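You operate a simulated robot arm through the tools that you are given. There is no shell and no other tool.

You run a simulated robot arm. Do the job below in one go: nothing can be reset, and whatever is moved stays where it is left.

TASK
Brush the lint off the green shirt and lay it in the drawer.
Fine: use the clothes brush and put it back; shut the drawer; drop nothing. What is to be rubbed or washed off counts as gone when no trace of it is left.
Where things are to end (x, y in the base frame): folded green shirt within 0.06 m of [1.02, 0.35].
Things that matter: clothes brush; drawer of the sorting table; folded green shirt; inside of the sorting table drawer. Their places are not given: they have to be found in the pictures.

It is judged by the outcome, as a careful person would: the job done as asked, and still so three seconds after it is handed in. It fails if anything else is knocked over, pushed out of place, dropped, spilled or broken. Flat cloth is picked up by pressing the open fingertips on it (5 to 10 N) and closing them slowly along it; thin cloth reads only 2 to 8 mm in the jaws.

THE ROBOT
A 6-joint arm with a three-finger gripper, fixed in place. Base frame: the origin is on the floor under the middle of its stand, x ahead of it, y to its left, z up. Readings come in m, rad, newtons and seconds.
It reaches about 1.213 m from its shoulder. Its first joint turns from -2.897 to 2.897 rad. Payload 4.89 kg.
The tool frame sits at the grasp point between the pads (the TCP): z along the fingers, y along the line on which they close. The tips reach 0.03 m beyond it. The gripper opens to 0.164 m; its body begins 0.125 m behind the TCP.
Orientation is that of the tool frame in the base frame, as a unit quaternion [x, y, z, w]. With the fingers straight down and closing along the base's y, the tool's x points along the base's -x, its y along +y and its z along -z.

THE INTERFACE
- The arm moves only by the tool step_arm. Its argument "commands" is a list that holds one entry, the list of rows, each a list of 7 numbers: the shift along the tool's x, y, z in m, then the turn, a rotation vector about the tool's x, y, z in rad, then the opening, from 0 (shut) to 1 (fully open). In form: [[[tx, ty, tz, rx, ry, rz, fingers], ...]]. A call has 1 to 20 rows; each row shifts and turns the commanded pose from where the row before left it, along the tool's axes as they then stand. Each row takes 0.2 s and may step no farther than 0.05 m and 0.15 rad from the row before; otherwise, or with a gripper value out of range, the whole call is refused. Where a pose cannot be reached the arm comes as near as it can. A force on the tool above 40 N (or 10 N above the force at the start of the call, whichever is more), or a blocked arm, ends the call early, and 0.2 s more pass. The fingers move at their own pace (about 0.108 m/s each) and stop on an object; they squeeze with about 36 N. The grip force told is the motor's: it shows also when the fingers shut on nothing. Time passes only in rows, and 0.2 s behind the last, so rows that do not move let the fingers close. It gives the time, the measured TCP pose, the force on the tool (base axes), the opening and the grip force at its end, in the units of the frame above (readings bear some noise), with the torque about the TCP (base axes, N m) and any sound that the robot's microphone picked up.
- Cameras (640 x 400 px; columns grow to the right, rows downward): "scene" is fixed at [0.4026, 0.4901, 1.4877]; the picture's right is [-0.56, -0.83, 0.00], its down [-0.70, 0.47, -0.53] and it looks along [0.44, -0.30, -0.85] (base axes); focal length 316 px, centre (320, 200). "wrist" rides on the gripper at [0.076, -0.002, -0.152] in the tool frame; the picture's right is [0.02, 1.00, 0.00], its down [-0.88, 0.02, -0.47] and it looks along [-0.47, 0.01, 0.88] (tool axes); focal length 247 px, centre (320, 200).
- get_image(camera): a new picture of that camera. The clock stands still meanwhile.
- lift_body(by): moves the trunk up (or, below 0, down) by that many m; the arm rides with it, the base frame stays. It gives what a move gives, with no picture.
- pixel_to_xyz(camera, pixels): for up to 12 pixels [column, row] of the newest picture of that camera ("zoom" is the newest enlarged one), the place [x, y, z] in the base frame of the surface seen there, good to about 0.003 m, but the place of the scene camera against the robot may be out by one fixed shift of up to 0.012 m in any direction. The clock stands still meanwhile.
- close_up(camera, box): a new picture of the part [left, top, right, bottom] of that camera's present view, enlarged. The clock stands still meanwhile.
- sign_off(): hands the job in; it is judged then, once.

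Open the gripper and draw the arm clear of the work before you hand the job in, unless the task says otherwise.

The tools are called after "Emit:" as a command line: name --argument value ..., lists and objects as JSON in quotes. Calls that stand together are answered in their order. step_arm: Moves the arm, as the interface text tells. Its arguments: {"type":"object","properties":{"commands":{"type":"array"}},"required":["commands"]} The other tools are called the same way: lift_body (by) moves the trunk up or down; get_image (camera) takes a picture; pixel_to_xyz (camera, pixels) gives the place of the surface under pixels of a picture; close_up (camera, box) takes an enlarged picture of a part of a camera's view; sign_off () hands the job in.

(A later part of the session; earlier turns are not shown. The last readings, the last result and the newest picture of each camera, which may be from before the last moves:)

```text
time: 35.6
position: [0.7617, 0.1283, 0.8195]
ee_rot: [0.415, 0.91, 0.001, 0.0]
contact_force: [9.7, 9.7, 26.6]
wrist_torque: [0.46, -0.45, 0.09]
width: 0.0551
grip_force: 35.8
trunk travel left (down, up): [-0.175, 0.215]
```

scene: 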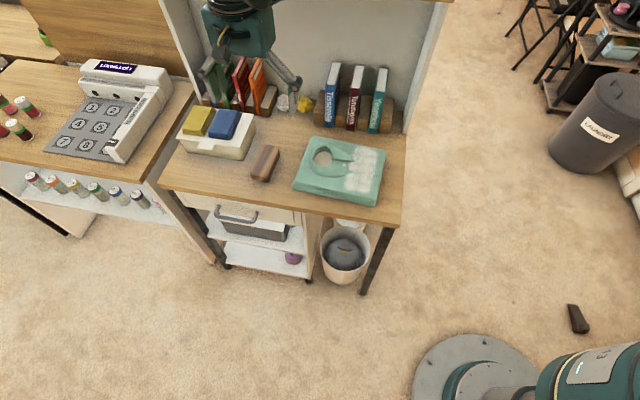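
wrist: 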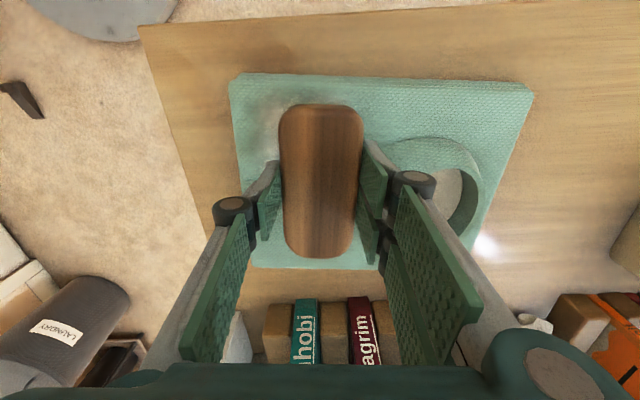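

Emit:
step_arm --commands '[[[0, -0.008, -0.0006, 0, 0, 0, 0.1], [0, -0.008, 0, 0, 0, 0, 0.1], [0, -0.008, 0, 0, 0, 0, 0.1]]]'

Emit:
close_up --camera "scene" --box '[260, 100, 420, 220]'

```text
time: 36.4
position: [0.7468, 0.111, 0.8228]
ee_rot: [0.416, 0.909, 0.0, -0.001]
contact_force: [-0.6, 0.2, -0.9]
wrist_torque: [-0.04, 0.06, 0.01]
width: 0.0552
grip_force: 36.0
trunk travel left (down, up): [-0.175, 0.215]
```

```text
3.33 times, centred on (340, 160) of scene
```

zoom: 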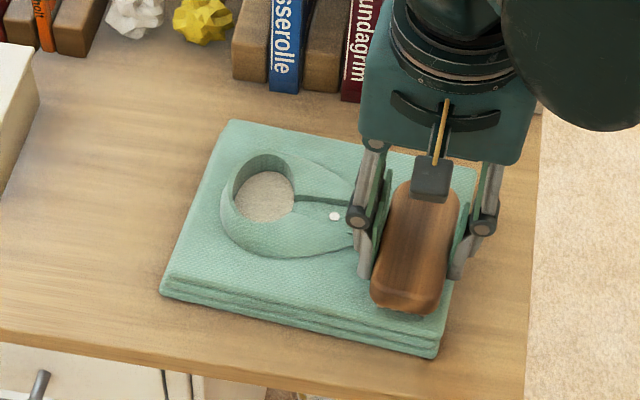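

The patch looks nearly clean around the brush and the force is zero. I lift and move the brush off toward its home side to inspect the whole shirt.

Emit:
step_arm --commands '[[[0, 0, -0.02, 0, 0, 0, 0.1], [0, 0, -0.03, 0, 0, 0, 0.1], [0, 0.03, -0.02, 0, 0, 0, 0.1], [0, 0.045, 0, 0, 0, 0, 0.1], [0, 0.045, 0, 0, 0, 0, 0.1], [0, 0.045, 0, 0, 0, 0, 0.1], [0, 0.045, 0, 0, 0, 0, 0.1], [0, 0, 0, 0, 0, 0, 0.1]]]'

Emit:
close_up --camera "scene" --box '[280, 125, 400, 215]'

Emit:
get_image --camera "wrist"

```text
time: 38.2
position: [0.9067, 0.2484, 0.8909]
ee_rot: [0.415, 0.91, 0.0, 0.0]
contact_force: [-0.1, -0.1, -1.3]
wrist_torque: [0.04, 0.06, 0.02]
width: 0.0554
grip_force: 35.7
trunk travel left (down, up): [-0.175, 0.215]
```

```text
4.44 times, centred on (340, 170) of scene
```

zoom: 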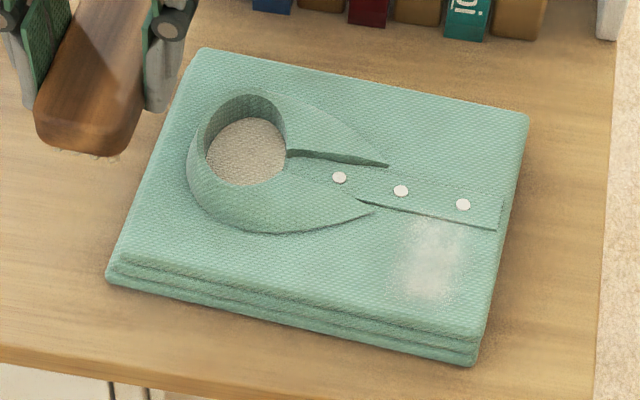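

```text
taken
```

wrist: 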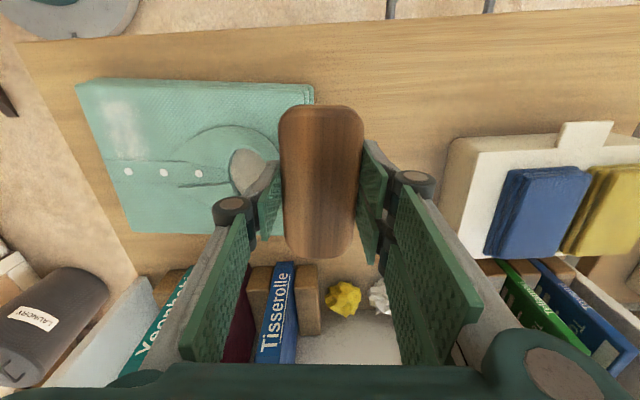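

Only a faint patch is left at (400–465, 215–300) in this zoom. I read its place.

Emit:
pixel_to_xyz --camera "zoom" --pixels '[[395, 225], [465, 222], [460, 298], [398, 298], [430, 260], [339, 177], [525, 118], [475, 350]]'

Emit:
pixel_to_xyz --camera "wrist" --pixels '[[103, 105], [145, 103], [143, 155], [107, 155], [125, 125], [198, 173], [80, 86], [122, 230]]'

```text
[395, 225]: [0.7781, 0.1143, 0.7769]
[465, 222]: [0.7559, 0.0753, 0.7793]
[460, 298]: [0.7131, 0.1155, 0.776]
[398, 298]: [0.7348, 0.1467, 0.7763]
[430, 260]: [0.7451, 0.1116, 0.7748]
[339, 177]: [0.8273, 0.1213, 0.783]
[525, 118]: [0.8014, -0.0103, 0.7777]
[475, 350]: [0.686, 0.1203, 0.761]
```

```text
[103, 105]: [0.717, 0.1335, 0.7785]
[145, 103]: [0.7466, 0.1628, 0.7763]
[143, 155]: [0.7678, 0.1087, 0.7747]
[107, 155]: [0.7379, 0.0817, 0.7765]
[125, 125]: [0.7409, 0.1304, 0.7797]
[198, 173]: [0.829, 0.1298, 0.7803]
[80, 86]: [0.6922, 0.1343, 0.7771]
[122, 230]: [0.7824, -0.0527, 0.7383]
```

The shirt has not moved; the remaining patch is centred near (0.745,0.12). I go back over it and lower to just above contact.

Emit:
step_arm --commands '[[[0.001, -0.0368, 0, 0, 0, 0, 0.1], [0.001, -0.0368, 0, 0, 0, 0, 0.1], [0.001, -0.0368, 0, 0, 0, 0, 0.1], [0.001, -0.0368, 0, 0, 0, 0, 0.1], [0.001, -0.0368, 0, 0, 0, 0, 0.1], [0, 0, 0.02, 0, 0, 0, 0.1], [0, 0, 0.02, 0, 0, 0, 0.1], [0, 0, 0.02, 0, 0, 0, 0.1], [0, 0, 0.006, 0, 0, 0, 0.1], [0, 0, 0, 0, 0, 0, 0.1]]]'

```text
time: 40.4
position: [0.7605, 0.1329, 0.8265]
ee_rot: [0.416, 0.91, 0.0, 0.0]
contact_force: [0.6, -0.3, -1.1]
wrist_torque: [0.02, 0.01, 0.03]
width: 0.0552
grip_force: 35.7
trunk travel left (down, up): [-0.175, 0.215]
```

The brush is over the patch at z 0.8265, still free. I lower in small steps to find contact.

Emit:
step_arm --commands '[[[0, 0, 0.001, 0, 0, 0, 0.1], [0, 0, 0.001, 0, 0, 0, 0.1], [0, 0, 0.0007, 0, 0, 0, 0.1], [0, 0, 0, 0, 0, 0, 0.1]]]'

```text
time: 41.4
position: [0.7619, 0.1341, 0.8236]
ee_rot: [0.416, 0.91, 0.0, 0.0]
contact_force: [0.0, 0.5, -1.0]
wrist_torque: [-0.02, -0.01, 0.02]
width: 0.0553
grip_force: 35.9
trunk travel left (down, up): [-0.175, 0.215]
```

Still free at 0.8236; I lower 2 mm more in half steps.

Emit:
step_arm --commands '[[[0, 0, 0.0006, 0, 0, 0, 0.1], [0, 0, 0.0006, 0, 0, 0, 0.1], [0, 0, 0.0005, 0, 0, 0, 0.1], [0, 0, 0, 0, 0, 0, 0.1]]]'

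```text
time: 42.4
position: [0.7626, 0.1324, 0.8197]
ee_rot: [0.416, 0.91, 0.0, 0.0]
contact_force: [0.4, 0.1, -0.7]
wrist_torque: [0.01, 0.03, 0.0]
width: 0.0551
grip_force: 36.5
trunk travel left (down, up): [-0.175, 0.215]
```

Still no force; I lower 0.9 mm further.

Emit:
step_arm --commands '[[[0, 0, 0.0005, 0, 0, 0, 0.1], [0, 0, 0.0004, 0, 0, 0, 0.1], [0, 0, 0, 0, 0, 0, 0.1]]]'

```text
time: 43.2
position: [0.7634, 0.1314, 0.8211]
ee_rot: [0.415, 0.91, 0.0, 0.0]
contact_force: [-0.3, 0.0, -1.7]
wrist_torque: [-0.01, 0.01, -0.03]
width: 0.055
grip_force: 36.2
trunk travel left (down, up): [-0.175, 0.215]
```

I lower another 0.8 mm.

Emit:
step_arm --commands '[[[0, 0, 0.0004, 0, 0, 0, 0.1], [0, 0, 0.0004, 0, 0, 0, 0.1], [0, 0, 0, 0, 0, 0, 0.1]]]'

```text
time: 44.0
position: [0.7612, 0.1322, 0.819]
ee_rot: [0.415, 0.91, 0.0, 0.001]
contact_force: [0.7, -0.2, 3.3]
wrist_torque: [0.06, 0.05, -0.01]
width: 0.0553
grip_force: 35.6
trunk travel left (down, up): [-0.175, 0.215]
```

Contact is 3.3 N. I press 0.2 mm more and stroke toward the hem.

Emit:
step_arm --commands '[[[0, -0.006, 0.0002, 0, 0, 0, 0.1], [0, -0.006, 0, 0, 0, 0, 0.1], [0, -0.006, 0, 0, 0, 0, 0.1]]]'

```text
time: 44.8
position: [0.7494, 0.1216, 0.8198]
ee_rot: [0.415, 0.91, 0.0, 0.0]
contact_force: [6.9, 5.8, 14.7]
wrist_torque: [0.24, -0.25, -0.01]
width: 0.0551
grip_force: 35.9
trunk travel left (down, up): [-0.175, 0.215]
```

Force 14.7 N while sliding; I continue to the hem.

Emit:
step_arm --commands '[[[0, -0.006, -0.0001, 0, 0, 0, 0.1], [0, -0.006, 0, 0, 0, 0, 0.1], [0, -0.006, 0, 0, 0, 0, 0.1]]]'

```text
time: 45.6
position: [0.734, 0.108, 0.82]
ee_rot: [0.415, 0.91, 0.0, -0.001]
contact_force: [4.0, 3.8, 11.2]
wrist_torque: [0.18, -0.17, 0.02]
width: 0.0555
grip_force: 35.6
trunk travel left (down, up): [-0.175, 0.215]
```

Good contact at 11 N near the hem. I stroke back toward the collar at the same height.

Emit:
step_arm --commands '[[[0, 0.007, 0, 0, 0, 0, 0.1], [0, 0.007, 0, 0, 0, 0, 0.1], [0, 0.007, 0, 0, 0, 0, 0.1], [0, 0.007, 0, 0, 0, 0, 0.1], [0, 0.007, 0, 0, 0, 0, 0.1]]]'

```text
time: 46.8
position: [0.7613, 0.1311, 0.8198]
ee_rot: [0.416, 0.909, -0.001, 0.0]
contact_force: [-8.9, -6.0, 16.4]
wrist_torque: [-0.3, 0.36, -0.04]
width: 0.0553
grip_force: 35.8
trunk travel left (down, up): [-0.175, 0.215]
```

Force 16 N on the way back. I stroke once more to the hem, 0.1 mm lighter.

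Emit:
step_arm --commands '[[[0, -0.007, -0.0001, 0, 0, 0, 0.1], [0, -0.007, 0, 0, 0, 0, 0.1], [0, -0.007, 0, 0, 0, 0, 0.1], [0, -0.007, 0, 0, 0, 0, 0.1], [0, -0.007, 0, 0, 0, 0, 0.1]]]'

```text
time: 48.0
position: [0.7341, 0.1087, 0.82]
ee_rot: [0.416, 0.909, 0.0, 0.0]
contact_force: [11.0, 9.8, 29.6]
wrist_torque: [0.41, -0.4, 0.07]
width: 0.0555
grip_force: 36.3
trunk travel left (down, up): [-0.175, 0.215]
```

29.6 N at the end of the stroke, so I stop there: lift the brush and move it aside to inspect.

Emit:
step_arm --commands '[[[0, 0, -0.02, 0, 0, 0, 0.1], [0, 0, -0.03, 0, 0, 0, 0.1], [0, 0.03, -0.02, 0, 0, 0, 0.1], [0, 0.045, 0, 0, 0, 0, 0.1], [0, 0.045, 0, 0, 0, 0, 0.1], [0, 0.045, 0, 0, 0, 0, 0.1], [0, 0.045, 0, 0, 0, 0, 0.1], [0, 0, 0, 0, 0, 0, 0.1]]]'

Emit:
close_up --camera "scene" --box '[280, 125, 400, 215]'

Emit:
close_up --camera "wrist" --box '[60, 60, 300, 260]'

```text
time: 49.8
position: [0.8944, 0.2451, 0.8909]
ee_rot: [0.416, 0.909, 0.0, 0.001]
contact_force: [0.5, 0.6, -0.8]
wrist_torque: [0.0, 0.06, -0.01]
width: 0.0552
grip_force: 35.7
trunk travel left (down, up): [-0.175, 0.215]
```

```text
4.44 times, centred on (340, 170) of scene
```

zoom: 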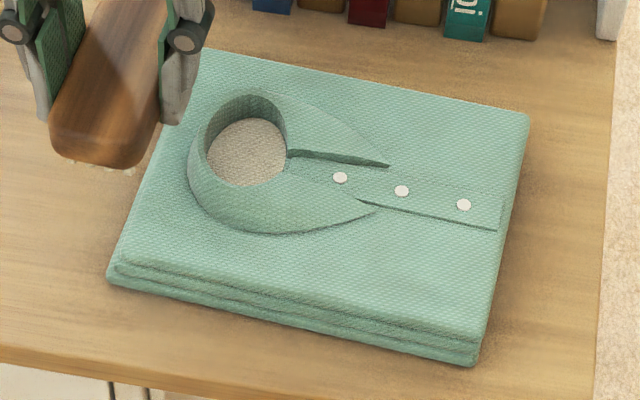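

```text
2.00 times, centred on (180, 160) of wrist
```

zoom: 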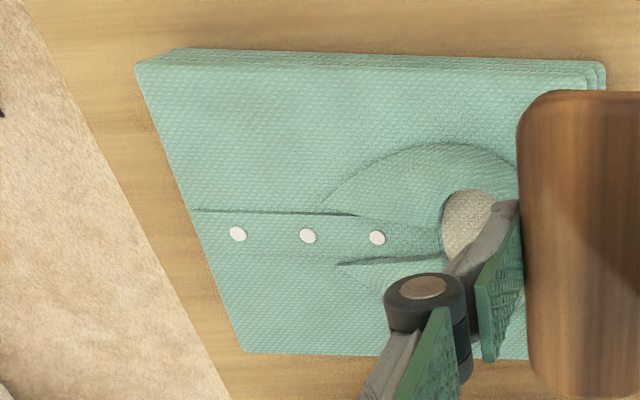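

The shirt looks clean. I zoom harder on the former lint area to be sure no trace is left.

Emit:
close_up --camera "scene" --box '[340, 140, 385, 200]'

Emit:
close_up --camera "wrist" --box '[120, 75, 220, 245]'

```text
6.67 times, centred on (362, 170) of scene
```

zoom: 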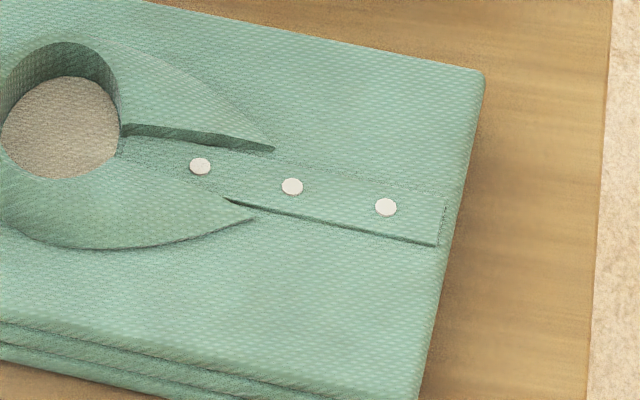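

```text
2.35 times, centred on (170, 160) of wrist
```

zoom: 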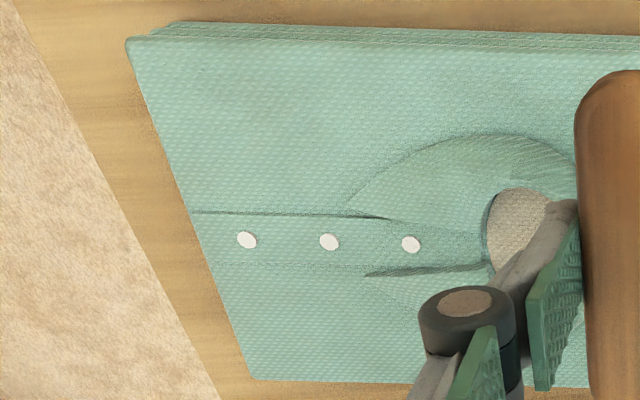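

It looks clean; I check the last-brushed spot once more at the highest enlargement from both cameras.

Emit:
close_up --camera "wrist" --box '[120, 80, 180, 140]'

Emit:
close_up --camera "scene" --box '[348, 165, 378, 200]'

```text
6.67 times, centred on (150, 110) of wrist
```

zoom: 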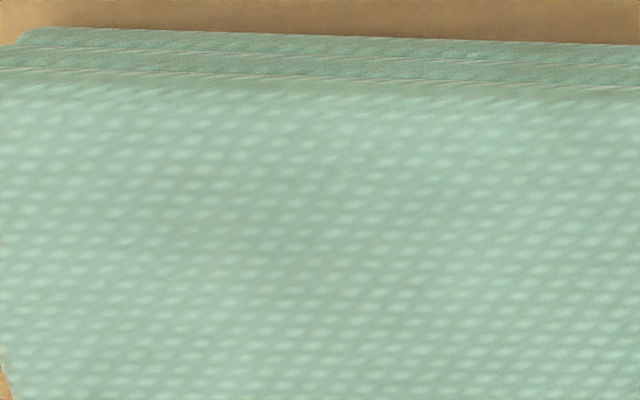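

```text
11.43 times, centred on (363, 182) of scene
```

zoom: 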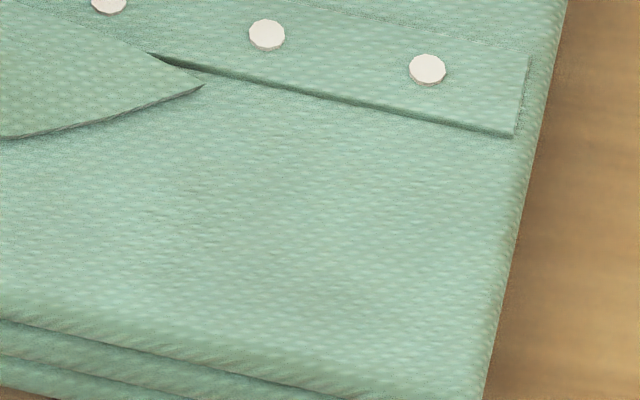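

No trace of lint is left in either view. I carry the brush back above its home spot (0.963,0.315).

Emit:
step_arm --commands '[[[0.0026, 0.0326, 0, 0, 0, 0, 0.1], [0.0026, 0.0326, 0, 0, 0, 0, 0.1], [0.0026, 0.0325, 0, 0, 0, 0, 0.1], [0, 0, 0, 0, 0, 0, 0.1]]]'

```text
time: 50.8
position: [0.9659, 0.3177, 0.8886]
ee_rot: [0.415, 0.91, 0.0, 0.0]
contact_force: [0.6, 0.5, -1.8]
wrist_torque: [-0.01, 0.04, -0.04]
width: 0.0551
grip_force: 36.4
trunk travel left (down, up): [-0.175, 0.215]
```

The reading is within 4 mm of home; I correct 3 mm and lower to just above the table.

Emit:
step_arm --commands '[[[0, -0.003, 0.02, 0, 0, 0, 0.1], [0, 0, 0.03, 0, 0, 0, 0.1], [0, 0, 0.03, 0, 0, 0, 0.1], [0, 0, 0.012, 0, 0, 0, 0.1], [0, 0, 0, 0, 0, 0, 0.1]]]'

```text
time: 52.0
position: [0.9605, 0.3146, 0.7986]
ee_rot: [0.415, 0.91, 0.0, 0.0]
contact_force: [-0.2, 1.2, -2.3]
wrist_torque: [-0.03, 0.04, 0.02]
width: 0.0552
grip_force: 35.5
trunk travel left (down, up): [-0.175, 0.215]
```

Now at z 0.7986. I lower slowly until the bristles touch the table.

Emit:
step_arm --commands '[[[0, 0, 0.005, 0, 0, 0, 0.1], [0, 0, 0.003, 0, 0, 0, 0.1], [0, 0, 0.001, 0, 0, 0, 0.1], [0, 0, 0, 0, 0, 0, 0.1]]]'

```text
time: 53.0
position: [0.9613, 0.3154, 0.7888]
ee_rot: [0.416, 0.91, 0.0, 0.001]
contact_force: [-0.1, 0.4, -0.6]
wrist_torque: [-0.04, 0.01, 0.01]
width: 0.0551
grip_force: 35.2
trunk travel left (down, up): [-0.175, 0.215]
```

Still free at 0.7888. I lower in 0.7 mm steps.

Emit:
step_arm --commands '[[[0, 0, 0.0007, 0, 0, 0, 0.1], [0, 0, 0.0007, 0, 0, 0, 0.1], [0, 0, 0.0007, 0, 0, 0, 0.1], [0, 0, 0, 0, 0, 0, 0.1]]]'

```text
time: 54.0
position: [0.96, 0.3144, 0.7859]
ee_rot: [0.416, 0.909, 0.0, 0.0]
contact_force: [0.5, -0.2, -1.3]
wrist_torque: [-0.03, -0.02, 0.0]
width: 0.0553
grip_force: 36.2
trunk travel left (down, up): [-0.175, 0.215]
```

Near the home height but no contact yet; I lower another 1.5 mm gently.

Emit:
step_arm --commands '[[[0, 0, 0.0005, 0, 0, 0, 0.1], [0, 0, 0.0005, 0, 0, 0, 0.1], [0, 0, 0.0005, 0, 0, 0, 0.1], [0, 0, 0, 0, 0, 0, 0.1]]]'

```text
time: 55.0
position: [0.9596, 0.3133, 0.7852]
ee_rot: [0.415, 0.91, 0.0, 0.0]
contact_force: [-0.3, -0.3, -1.5]
wrist_torque: [0.02, 0.0, 0.02]
width: 0.0557
grip_force: 36.2
trunk travel left (down, up): [-0.175, 0.215]
```

No contact yet, so the brush has been pressed up a little in the grip. I keep lowering gently.

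Emit:
step_arm --commands '[[[0, 0, 0.0005, 0, 0, 0, 0.1], [0, 0, 0.0005, 0, 0, 0, 0.1], [0, 0, 0.0005, 0, 0, 0, 0.1], [0, 0, 0, 0, 0, 0, 0.1]]]'

```text
time: 56.0
position: [0.9598, 0.3143, 0.7832]
ee_rot: [0.416, 0.91, 0.001, 0.001]
contact_force: [9.5, 4.5, 20.5]
wrist_torque: [0.13, -0.15, 0.03]
width: 0.0552
grip_force: 36.1
trunk travel left (down, up): [-0.175, 0.215]
```

The brush stands on the table (20 N). I ease up 0.6 mm and open the fingers to the same narrow width as before.

Emit:
step_arm --commands '[[[0, 0, -0.0006, 0, 0, 0, 0.1], [0, 0, 0, 0, 0, 0, 0.3], [0, 0, 0, 0, 0, 0, 0.36], [0, 0, 0, 0, 0, 0, 0.42], [0, 0, 0, 0, 0, 0, 0.46], [0, 0, 0, 0, 0, 0, 0.46]]]'

Emit:
get_image --camera "wrist"

```text
time: 57.4
position: [0.9601, 0.3131, 0.7825]
ee_rot: [0.416, 0.909, 0.0, 0.001]
contact_force: [-0.3, -0.1, -0.9]
wrist_torque: [-0.01, 0.02, 0.03]
width: 0.0756
grip_force: 0.1
trunk travel left (down, up): [-0.175, 0.215]
```

```text
taken
```

wrist: 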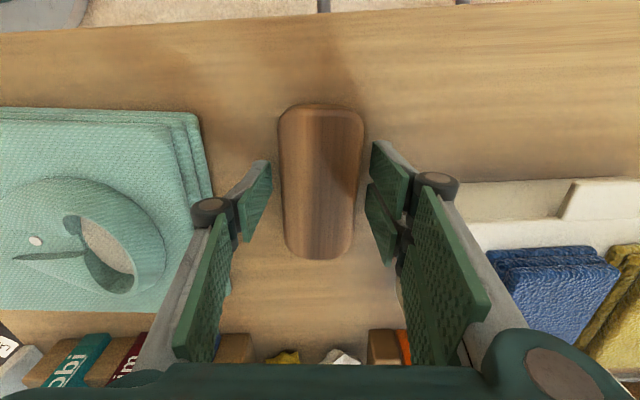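

The brush stands free back at its place. I raise the arm straight up and turn the gripper so that it will close across the drawer handle bar.

Emit:
step_arm --commands '[[[0, 0, -0.02, 0, 0, 0, 0.46], [0, 0, -0.03, 0, 0, 0, 0.46], [0, 0, -0.04, 0, 0, 0, 0.46], [0, 0, -0.04, 0, 0, 0, 0.46], [0, 0, -0.04, 0, 0, 0, 0.46], [0, 0, -0.04, 0, 0, 0, 0.46], [0, 0, 0, 0, 0, -0.149, 0.46], [0, 0, 0, 0, 0, -0.149, 0.46], [0, 0, 0, 0, 0, -0.149, 0.46], [0, 0, 0, 0, 0, -0.149, 0.46], [0, 0, 0, 0, 0, -0.149, 0.46], [0, 0, 0, 0, 0, -0.149, 0.46], [0, 0, 0, 0, 0, -0.149, 0.46], [0, 0, 0, 0, 0, -0.149, 0.46], [0, 0, 0, 0, 0, -0.149, 0.46], [0, 0, 0, 0, 0, -0.149, 0.46], [0, 0, 0, 0, 0, -0.149, 0.46], [0, 0, 0, 0, 0, 0, 0.46]]]'

Emit:
get_image --camera "scene"

Emit:
get_image --camera "wrist"

```text
time: 61.2
position: [0.9591, 0.3138, 0.9926]
ee_rot: [-0.383, 0.924, 0.001, 0.0]
contact_force: [-0.4, 0.3, 0.5]
wrist_torque: [-0.02, 0.02, -0.05]
width: 0.0755
grip_force: 0.1
trunk travel left (down, up): [-0.175, 0.215]
```

```text
taken
```

scene: 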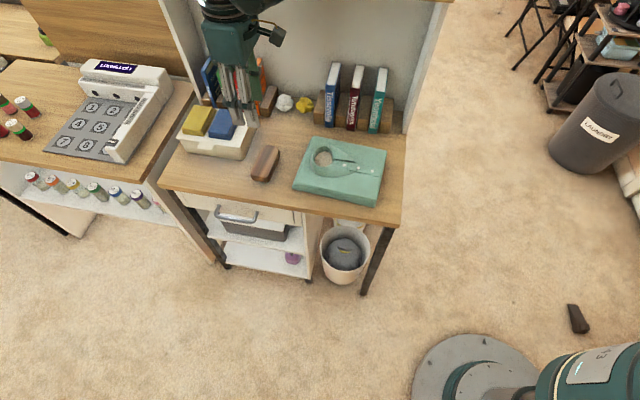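

```text
taken
```

wrist: 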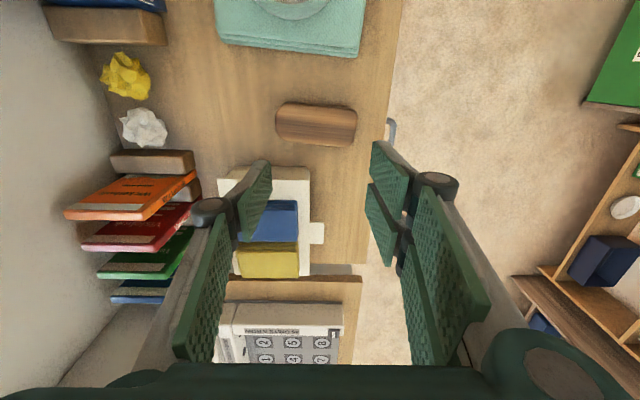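

The turn is done: tool y now points outward from the drawer. Before moving down in front of the handle I check where the neighbouring counter's corner and the handle are in the scene picture.

Emit:
pixel_to_xyz --camera "scene" --pixels '[[147, 180], [120, 172], [196, 100], [213, 262], [218, 212], [237, 216], [256, 215], [236, 221], [225, 205], [255, 211], [75, 163], [160, 212]]'

Emit:
close_up --camera "scene" --box '[180, 180, 310, 270]'

```text
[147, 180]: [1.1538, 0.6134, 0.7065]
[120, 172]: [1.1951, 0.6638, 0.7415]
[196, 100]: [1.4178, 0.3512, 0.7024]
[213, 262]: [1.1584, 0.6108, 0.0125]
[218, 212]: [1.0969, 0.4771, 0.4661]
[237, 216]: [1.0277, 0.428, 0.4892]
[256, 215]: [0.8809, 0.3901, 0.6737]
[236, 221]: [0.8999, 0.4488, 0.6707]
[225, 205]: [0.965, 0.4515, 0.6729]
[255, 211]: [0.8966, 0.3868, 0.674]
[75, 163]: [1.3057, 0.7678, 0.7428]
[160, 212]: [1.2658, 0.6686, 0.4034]
```

```text
4.44 times, centred on (245, 225) of scene
```

zoom: 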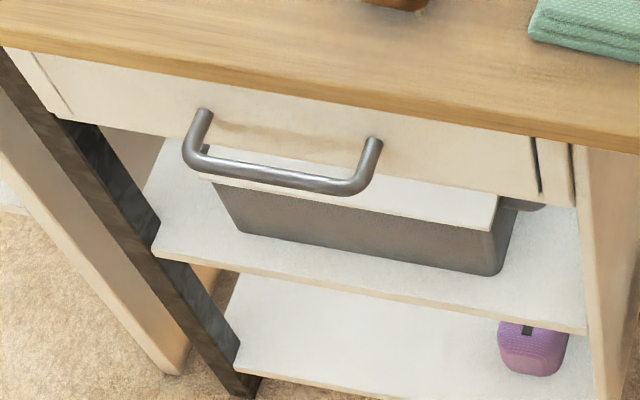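

The neighbouring counter is 0.28 m off to the side, so there is room. The handle bar is centred near (0.909,0.463,0.667); I move out in front of the drawer at the present height and tilt the fingers 45° toward it.

Emit:
step_arm --commands '[[[-0.00877, 0.0427, 0, 0, 0, 0, 0.46], [-0.00877, 0.0427, 0, 0, 0, 0, 0.46], [-0.00877, 0.0427, 0, 0, 0, 0, 0.46], [-0.00877, 0.0427, 0, 0, 0, 0, 0.46], [-0.00877, 0.0427, 0, 0, 0, 0, 0.46], [-0.00877, 0.0427, 0, 0, 0, 0, 0.46], [-0.00877, 0.0427, 0, 0, 0, 0, 0.46], [-0.00877, 0.0427, 0, 0, 0, 0, 0.46], [0, 0, 0, 0.131, 0, 0, 0.46], [0, 0, 0, 0.131, 0, 0, 0.46], [0, 0, 0, 0.131, 0, 0, 0.46], [0, 0, 0, 0.131, 0, 0, 0.46], [0, 0, 0, 0.131, 0, 0, 0.46], [0, 0, 0, 0.131, 0, 0, 0.46], [0, 0, 0, 0, 0, 0, 0.46]]]'

Emit:
get_image --camera "wrist"

Emit:
get_image --camera "scene"

```text
time: 64.4
position: [0.7688, 0.6052, 0.9934]
ee_rot: [-0.353, 0.854, -0.354, 0.148]
contact_force: [1.1, 0.5, -0.5]
wrist_torque: [-0.02, 0.07, 0.0]
width: 0.0752
grip_force: 0.1
trunk travel left (down, up): [-0.175, 0.215]
```

```text
taken
```

wrist: 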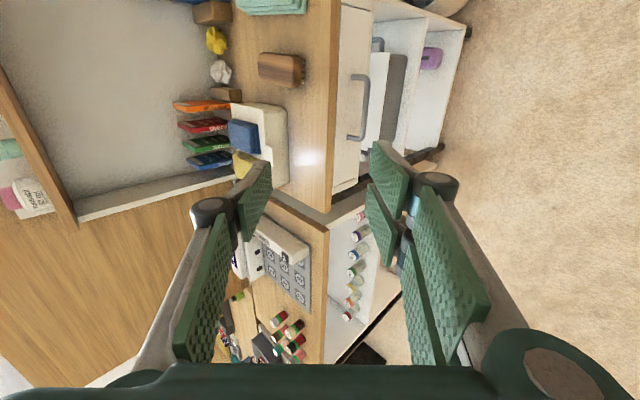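

```text
taken
```

scene: 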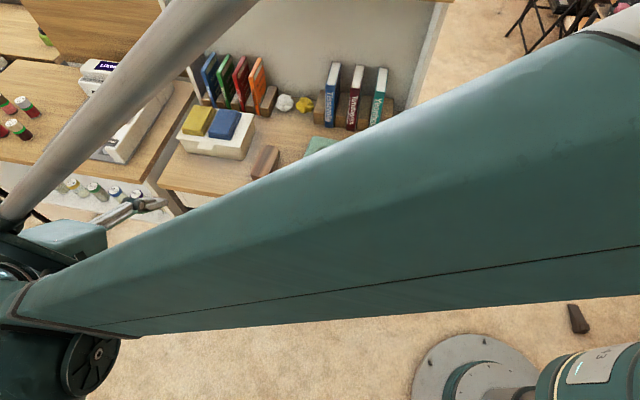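

The wrist camera now sees the drawer front with its handle at (360,107). I read the bar's place from here.

Emit:
close_up --camera "wrist" --box '[310, 40, 430, 180]'

Emit:
pixel_to_xyz --camera "wrist" --pixels '[[366, 82], [364, 107], [362, 132], [365, 95], [363, 120], [345, 110], [352, 76], [350, 138], [336, 110], [342, 15], [338, 185], [333, 100]]'

```text
2.86 times, centred on (370, 110) of wrist
```

zoom: 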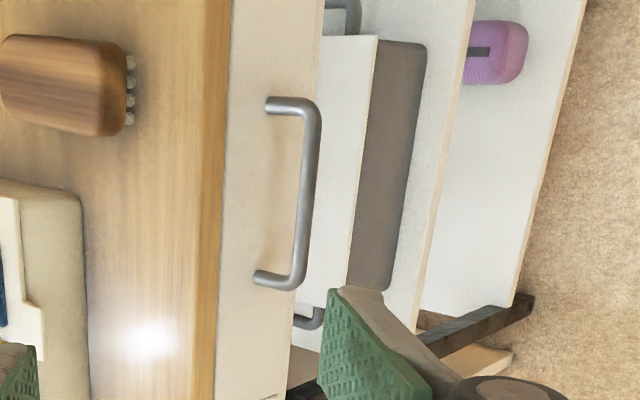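

```text
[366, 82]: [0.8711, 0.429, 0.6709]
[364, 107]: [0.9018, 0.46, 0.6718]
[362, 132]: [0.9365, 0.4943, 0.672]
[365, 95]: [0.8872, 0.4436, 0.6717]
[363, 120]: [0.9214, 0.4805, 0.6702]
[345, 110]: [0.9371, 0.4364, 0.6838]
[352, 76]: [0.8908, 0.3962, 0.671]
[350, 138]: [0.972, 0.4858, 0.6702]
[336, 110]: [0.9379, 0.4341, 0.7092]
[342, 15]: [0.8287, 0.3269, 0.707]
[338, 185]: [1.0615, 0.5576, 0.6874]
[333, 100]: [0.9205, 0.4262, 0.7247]
```

With a 45° tilt the inner finger would strike the drawer front (only 0.038 m behind the bar), so I tilt on to fully level fingers before approaching.

Emit:
step_arm --commands '[[[0, 0, 0, 0.131, 0, 0, 0.46], [0, 0, 0, 0.131, 0, 0, 0.46], [0, 0, 0, 0.131, 0, 0, 0.46], [0, 0, 0, 0.131, 0, 0, 0.46], [0, 0, 0, 0.131, 0, 0, 0.46], [0, 0, 0, 0.13, 0, 0, 0.46], [0, 0, 0, 0, 0, 0, 0.46]]]'

Emit:
get_image --camera "scene"

Emit:
get_image --camera "wrist"

```text
time: 66.0
position: [0.7695, 0.6056, 0.9936]
ee_rot: [0.27, -0.653, 0.654, -0.27]
contact_force: [-0.6, 0.4, 0.6]
wrist_torque: [0.02, 0.0, -0.02]
width: 0.0754
grip_force: 0.0
trunk travel left (down, up): [-0.175, 0.215]
```

```text
taken
```

scene: 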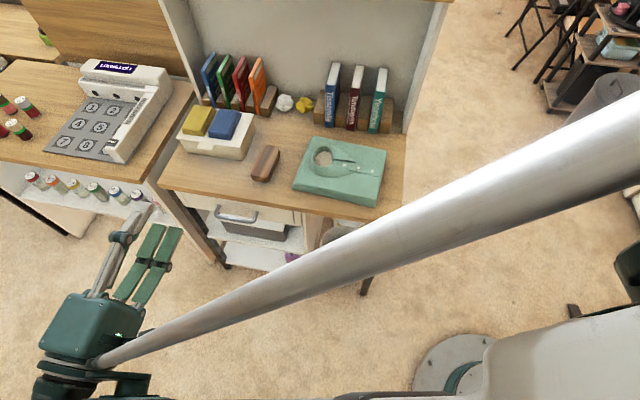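

```text
taken
```

wrist: 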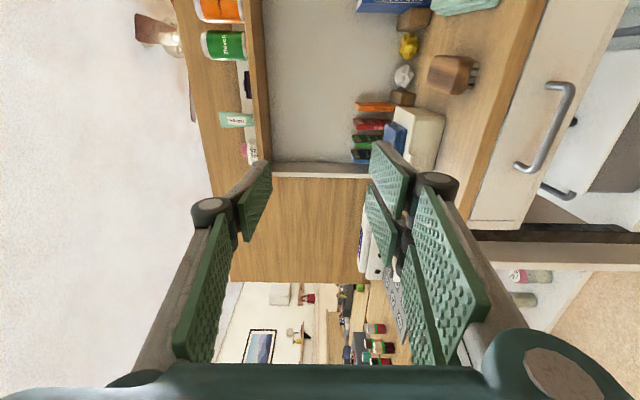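

The fingers are level and point at the drawer (tool y straight down). I lower 0.327 m to the bar's height, still 0.2 m in front of it.

Emit:
step_arm --commands '[[[0.002, 0.0408, 0, 0, 0, 0, 0.46], [0, 0.0408, 0, 0, 0, 0, 0.46], [0, 0.0408, 0, 0, 0, 0, 0.46], [0, 0.0408, 0, 0, 0, 0, 0.46], [0, 0.0408, 0, 0, 0, 0, 0.46], [0, 0.0408, 0, 0, 0, 0, 0.46], [0, 0.0408, 0, 0, 0, 0, 0.46], [0, 0.041, 0, 0, 0, 0, 0.46], [0, 0, 0, 0, 0, 0, 0.46]]]'

Emit:
get_image --camera "wrist"

Emit:
get_image --camera "scene"

```text
time: 68.0
position: [0.761, 0.5897, 0.7148]
ee_rot: [-0.271, 0.654, -0.653, 0.27]
contact_force: [0.1, 0.0, 0.1]
wrist_torque: [0.0, 0.01, -0.02]
width: 0.0753
grip_force: 0.0
out of reach, approached as far as the arm can: row 7, 8
trunk travel left (down, up): [-0.175, 0.215]
```

```text
taken
```

wrist: 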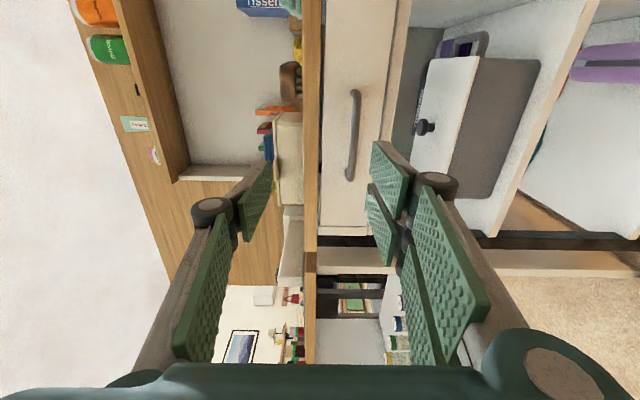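

```text
taken
```

scene: 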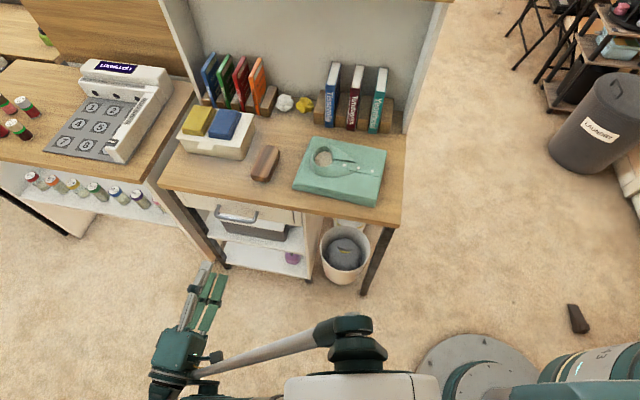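

The last 5 cm were out of reach, so I lower the trunk by 0.1 m; the gripper is 0.2 m clear in front of the drawer.

Emit:
lift_body --by -0.1

```text
time: 69.3
position: [0.761, 0.5894, 0.6147]
ee_rot: [-0.271, 0.654, -0.652, 0.271]
contact_force: [0.3, 1.1, -0.3]
wrist_torque: [0.02, -0.03, 0.01]
width: 0.0752
grip_force: 0.0
trunk travel left (down, up): [-0.075, 0.315]
```

The gripper rode down to z 0.615. I send one still row to see where the commanded pose now stands.

Emit:
step_arm --commands '[[[0, 0, 0, 0, 0, 0, 0.46], [0, 0, 0, 0, 0, 0, 0.46]]]'

```text
time: 69.9
position: [0.7601, 0.5899, 0.6157]
ee_rot: [-0.271, 0.654, -0.653, 0.27]
contact_force: [-1.1, 0.8, -0.1]
wrist_torque: [-0.02, 0.01, 0.0]
width: 0.0754
grip_force: 0.1
trunk travel left (down, up): [-0.075, 0.315]
```

The commanded pose equals the measured one. I raise to the bar's height (z 0.667), shift 0.0155 m sideways to its middle, and look.

Emit:
step_arm --commands '[[[-0.008, -0.026, 0, 0, 0, 0, 0.46], [-0.0075, -0.026, 0, 0, 0, 0, 0.46], [0, 0, 0.04, 0, 0, 0, 0.46], [0, 0, 0.04, 0, 0, 0, 0.46], [0, 0, 0, 0, 0, 0, 0.46]]]'

Emit:
get_image --camera "wrist"

Emit:
get_image --camera "scene"

```text
time: 71.1
position: [0.8291, 0.5439, 0.6656]
ee_rot: [-0.271, 0.654, -0.653, 0.27]
contact_force: [0.5, 0.0, -0.5]
wrist_torque: [0.01, -0.01, 0.0]
width: 0.0755
grip_force: 0.0
trunk travel left (down, up): [-0.075, 0.315]
```

```text
taken
```

wrist: 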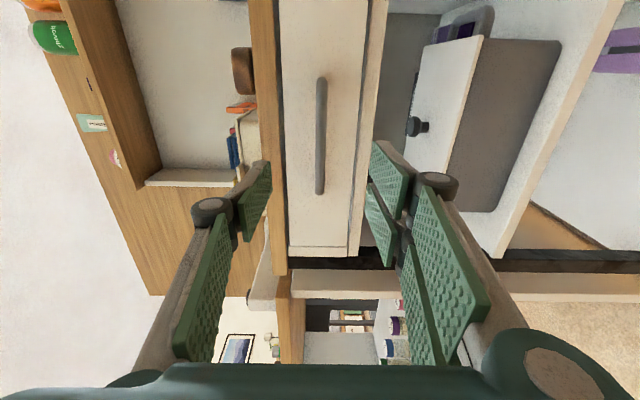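

```text
taken
```

scene: 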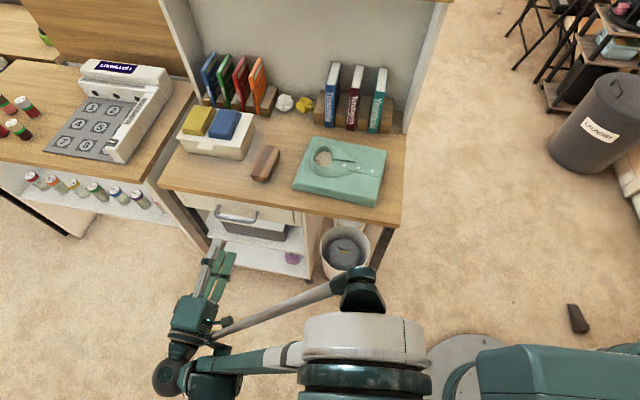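

The bar stands at column 320, exactly between the fingers, spanning rows 77–195. I read its place once more before closing in.

Emit:
pixel_to_xyz --camera "wrist" --pixels '[[321, 85], [321, 110], [321, 136], [321, 160], [321, 186], [345, 136], [300, 136], [366, 136], [276, 136], [262, 136]]'

```text
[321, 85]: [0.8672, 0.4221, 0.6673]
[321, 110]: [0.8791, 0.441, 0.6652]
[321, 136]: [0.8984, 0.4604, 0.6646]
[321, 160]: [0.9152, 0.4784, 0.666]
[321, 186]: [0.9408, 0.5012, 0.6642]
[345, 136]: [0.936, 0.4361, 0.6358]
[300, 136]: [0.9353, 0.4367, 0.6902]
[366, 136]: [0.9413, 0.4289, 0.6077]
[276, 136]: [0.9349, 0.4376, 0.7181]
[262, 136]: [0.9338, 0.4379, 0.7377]
```

The bar axis is at n≈0.11 m ahead, z 0.6655, and the drawer face 0.037 m behind it. I advance 0.104 m so the tips stop about 1.5 cm before the drawer face.

Emit:
step_arm --commands '[[[0.006, 0, 0.03, 0, 0, 0, 0.46], [0, 0, 0.03, 0, 0, 0, 0.46], [0, 0, 0.025, 0, 0, 0, 0.46], [0, 0, 0.019, 0, 0, 0, 0.46], [0, 0, 0, 0, 0, 0, 0.46]]]'

Emit:
get_image --camera "wrist"

Emit:
close_up --camera "scene" --box '[150, 180, 330, 320]'

```text
time: 72.3
position: [0.8976, 0.4665, 0.6665]
ee_rot: [-0.271, 0.654, -0.653, 0.27]
contact_force: [-0.2, 0.3, 0.4]
wrist_torque: [-0.03, 0.0, 0.01]
width: 0.0753
grip_force: 0.0
trunk travel left (down, up): [-0.075, 0.315]
```

```text
taken
```

wrist: 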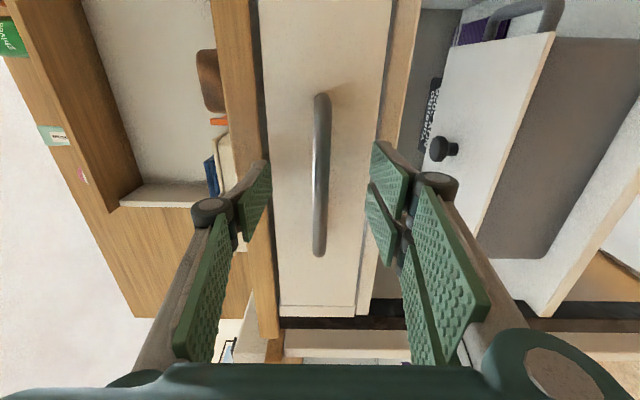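

```text
2.86 times, centred on (240, 250) of scene
```

zoom: 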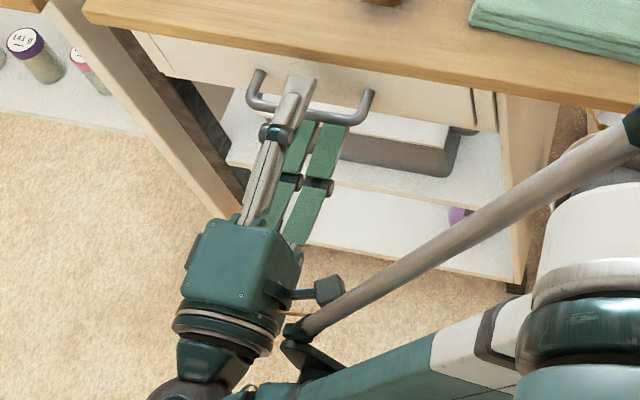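

The bar is between the upper finger and the lower two, with the tips just short of the drawer face. I close on it.

Emit:
step_arm --commands '[[[0, 0, 0, 0, 0, 0, 0.36], [0, 0, 0, 0, 0, 0, 0.26], [0, 0, 0, 0, 0, 0, 0.16], [0, 0, 0, 0, 0, 0, 0.08], [0, 0, 0, 0, 0, 0, 0], [0, 0, 0, 0, 0, 0, 0], [0, 0, 0, 0, 0, 0, 0]]]'

```text
time: 73.9
position: [0.8977, 0.4656, 0.6657]
ee_rot: [-0.271, 0.654, -0.653, 0.27]
contact_force: [-3.1, -3.1, -11.7]
wrist_torque: [0.14, 0.07, 0.07]
width: 0.0109
grip_force: 45.0
trunk travel left (down, up): [-0.075, 0.315]
```

The bar is gripped (0.0109 m, 45 N). I ease down 1 mm and pull the drawer straight out, a first 0.08 m.

Emit:
step_arm --commands '[[[0, 0.001, -0.01, 0, 0, 0, 0], [0, 0, -0.015, 0, 0, 0, 0], [0, 0, -0.015, 0, 0, 0, 0], [0, 0, -0.02, 0, 0, 0, 0], [0, 0, -0.02, 0, 0, 0, 0]]]'

Emit:
close_up --camera "scene" --box '[150, 160, 330, 320]'

```text
time: 75.1
position: [0.841, 0.5231, 0.6663]
ee_rot: [-0.27, 0.653, -0.653, 0.272]
contact_force: [0.9, 0.2, 21.7]
wrist_torque: [-0.34, -0.15, 0.55]
width: 0.0108
grip_force: 44.9
trunk travel left (down, up): [-0.075, 0.315]
```

```text
2.50 times, centred on (240, 240) of scene
```

zoom: 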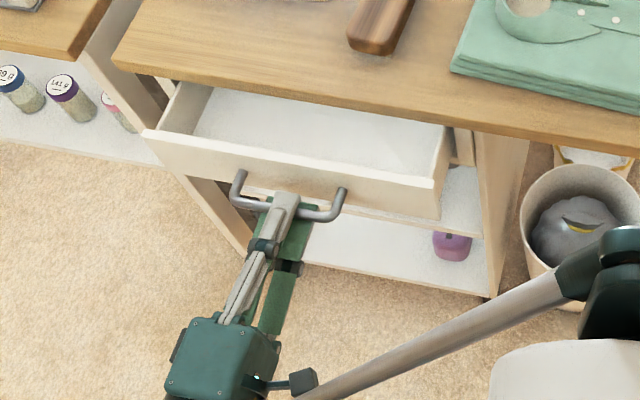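

The drawer slides out well and is empty inside. The vertical force is +22 N, so I raise 0.6 mm and pull on another 0.08 m.

Emit:
step_arm --commands '[[[0, -0.0006, -0.01, 0, 0, 0, 0], [0, 0, -0.02, 0, 0, 0, 0], [0, 0, -0.02, 0, 0, 0, 0], [0, 0, -0.02, 0, 0, 0, 0], [0, 0, -0.01, 0, 0, 0, 0]]]'

Emit:
close_up --camera "scene" --box '[150, 160, 330, 320]'

```text
time: 76.3
position: [0.7843, 0.5782, 0.6661]
ee_rot: [-0.27, 0.654, -0.653, 0.27]
contact_force: [-9.4, -11.1, -6.1]
wrist_torque: [0.07, 0.04, 0.37]
width: 0.011
grip_force: 44.7
trunk travel left (down, up): [-0.075, 0.315]
```

```text
2.50 times, centred on (240, 240) of scene
```

zoom: 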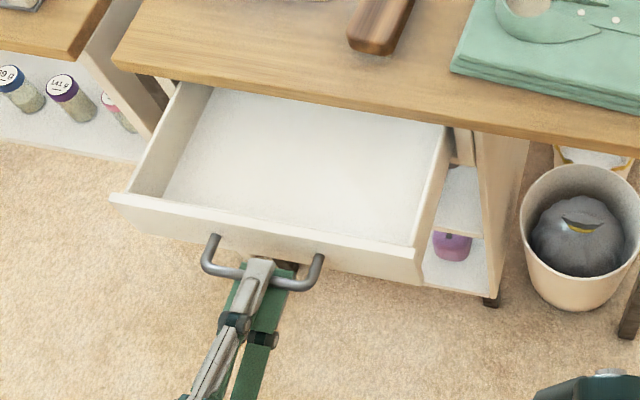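

It is open by 0.16 m. The shirt needs about 0.23 m, so I pull on in small rows and watch the force.

Emit:
step_arm --commands '[[[0.0005, 0, -0.015, 0, 0, 0, 0], [0, 0, -0.015, 0, 0, 0, 0], [0, 0, -0.015, 0, 0, 0, 0]]]'

Emit:
close_up --camera "scene" --box '[150, 160, 330, 320]'

```text
time: 77.1
position: [0.7522, 0.6103, 0.6664]
ee_rot: [-0.27, 0.654, -0.653, 0.27]
contact_force: [-20.2, -21.0, -11.2]
wrist_torque: [0.1, 0.11, 0.55]
width: 0.0111
grip_force: 45.1
trunk travel left (down, up): [-0.075, 0.315]
```

```text
2.50 times, centred on (240, 240) of scene
```

zoom: 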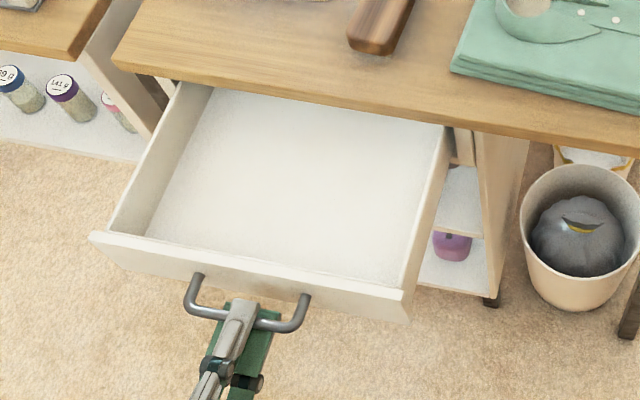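

Open by 0.205 m; a sideways force of 29 N has built up, so I shift 1 mm sideways to relieve it and pull 0.03 m more.

Emit:
step_arm --commands '[[[0.001, 0, -0.005, 0, 0, 0, 0], [0, 0, -0.01, 0, 0, 0, 0], [0, 0, -0.01, 0, 0, 0, 0]]]'

Emit:
get_image --camera "scene"

```text
time: 77.9
position: [0.734, 0.6281, 0.6652]
ee_rot: [-0.272, 0.654, -0.652, 0.271]
contact_force: [14.4, 13.6, 1.8]
wrist_torque: [0.01, -0.05, 0.23]
width: 0.011
grip_force: 44.8
trunk travel left (down, up): [-0.075, 0.315]
```

```text
taken
```

scene: 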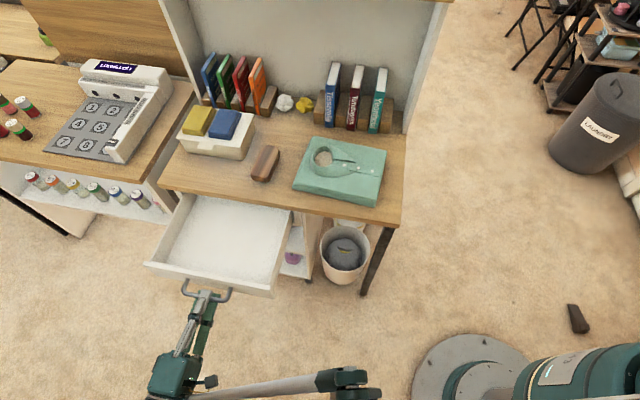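

The drawer is open by 0.23 m, enough for the shirt to pass in front of the table edge. I open the fingers on the bar and back off.

Emit:
step_arm --commands '[[[0, 0, 0, 0, 0, 0, 0.1], [0, 0, 0, 0, 0, 0, 0.25], [0, 0, 0, 0, 0, 0, 0.4], [0, 0, 0, 0, 0, 0, 0.46], [0, 0, 0, 0, 0, 0, 0.46]]]'

Emit:
close_up --camera "scene" --box '[130, 170, 310, 330]'

Emit:
get_image --camera "wrist"

```text
time: 79.1
position: [0.7326, 0.6266, 0.6649]
ee_rot: [-0.271, 0.653, -0.653, 0.271]
contact_force: [1.3, 0.4, 0.3]
wrist_torque: [0.0, -0.02, -0.01]
width: 0.0756
grip_force: 0.2
trunk travel left (down, up): [-0.075, 0.315]
```

```text
2.50 times, centred on (220, 250) of scene
```

zoom: 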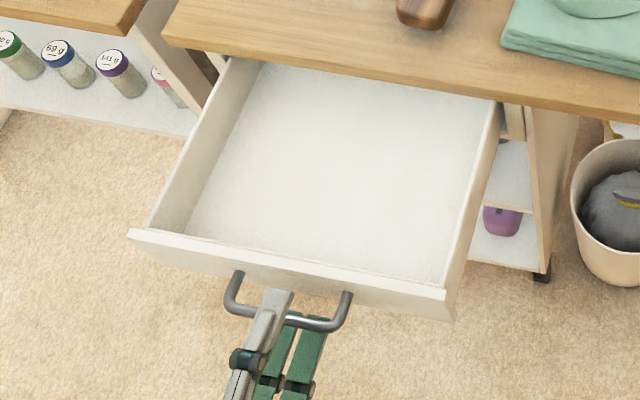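

```text
taken
```

wrist: 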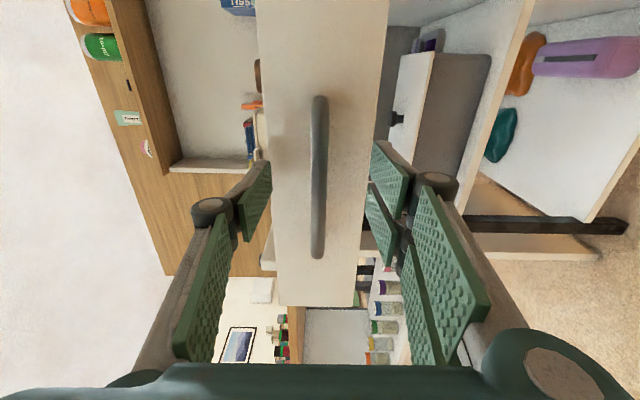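

Released; the drawer stays open. I measure the drawer's inside from this picture.

Emit:
pixel_to_xyz --camera "zoom" --pixels '[[133, 233], [445, 300], [190, 235], [435, 280], [262, 70], [490, 103], [340, 170], [450, 290], [235, 65], [500, 105], [330, 86], [150, 225]]'

```text
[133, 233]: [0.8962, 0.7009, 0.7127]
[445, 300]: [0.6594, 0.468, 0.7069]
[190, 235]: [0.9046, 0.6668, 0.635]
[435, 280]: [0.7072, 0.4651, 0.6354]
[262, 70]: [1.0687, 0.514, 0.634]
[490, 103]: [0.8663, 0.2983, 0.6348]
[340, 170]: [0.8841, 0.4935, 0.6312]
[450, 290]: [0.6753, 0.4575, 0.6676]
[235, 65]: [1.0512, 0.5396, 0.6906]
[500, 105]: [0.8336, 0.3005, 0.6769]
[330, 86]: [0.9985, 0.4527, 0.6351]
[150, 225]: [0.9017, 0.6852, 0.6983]
```

The drawer floor is at z 0.635, its rim at 0.71, the inside about 0.29 m wide and free. I back off 0.09 m from the handle.

Emit:
step_arm --commands '[[[0, 0, -0.03, 0, 0, 0, 0.46], [0, 0, -0.03, 0, 0, 0, 0.46], [0, 0, -0.03, 0, 0, 0, 0.46], [0, 0, 0, 0, 0, 0, 0.46]]]'

```text
time: 80.1
position: [0.6724, 0.6913, 0.6678]
ee_rot: [-0.271, 0.654, -0.652, 0.27]
contact_force: [1.4, 0.0, -0.3]
wrist_torque: [0.0, 0.0, -0.01]
width: 0.0754
grip_force: 0.0
trunk travel left (down, up): [-0.075, 0.315]
```

Clear of the handle. I raise the trunk back by 0.1 m.

Emit:
lift_body --by 0.1

```text
time: 81.5
position: [0.6716, 0.6919, 0.7684]
ee_rot: [-0.271, 0.654, -0.653, 0.271]
contact_force: [-0.1, -0.3, -0.9]
wrist_torque: [-0.03, 0.0, -0.01]
width: 0.0754
grip_force: 0.1
trunk travel left (down, up): [-0.175, 0.215]
```

Now I go up another 0.2 m and turn the fingers back to straight down.

Emit:
step_arm --commands '[[[0, -0.04, 0, 0, 0, 0, 0.46], [0, -0.04, 0, 0, 0, 0, 0.46], [0, -0.04, 0, 0, 0, 0, 0.46], [0, -0.04, 0, 0, 0, 0, 0.46], [0, -0.04, 0, 0, 0, 0, 0.46], [0, 0, 0, -0.131, 0, 0, 0.46], [0, 0, 0, -0.131, 0, 0, 0.46], [0, 0, 0, -0.131, 0, 0, 0.46], [0, 0, 0, -0.131, 0, 0, 0.46], [0, 0, 0, -0.131, 0, 0, 0.46], [0, 0, 0, -0.131, 0, 0, 0.46], [0, 0, 0, -0.131, 0, 0, 0.46], [0, 0, 0, -0.131, 0, 0, 0.46], [0, 0, 0, -0.131, 0, 0, 0.46], [0, 0, 0, -0.131, 0, 0, 0.46], [0, 0, 0, -0.131, 0, 0, 0.46], [0, 0, 0, -0.13, 0, 0, 0.46], [0, 0, 0, 0, 0, 0, 0.46]]]'

Emit:
get_image --camera "scene"

Emit:
get_image --camera "wrist"

```text
time: 85.3
position: [0.6719, 0.6904, 0.9666]
ee_rot: [-0.382, 0.924, 0.002, -0.001]
contact_force: [1.1, -0.7, -0.4]
wrist_torque: [0.08, 0.03, 0.01]
width: 0.0753
grip_force: 0.1
trunk travel left (down, up): [-0.175, 0.215]
```

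```text
taken
```

scene: 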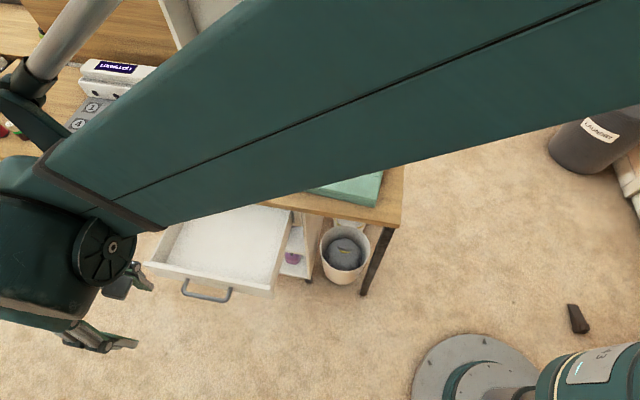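

```text
taken
```

wrist: 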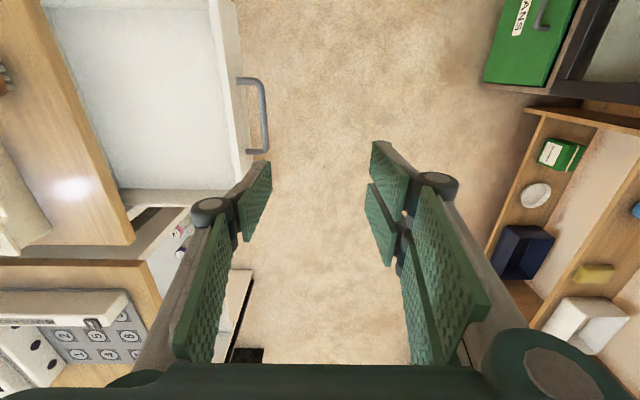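

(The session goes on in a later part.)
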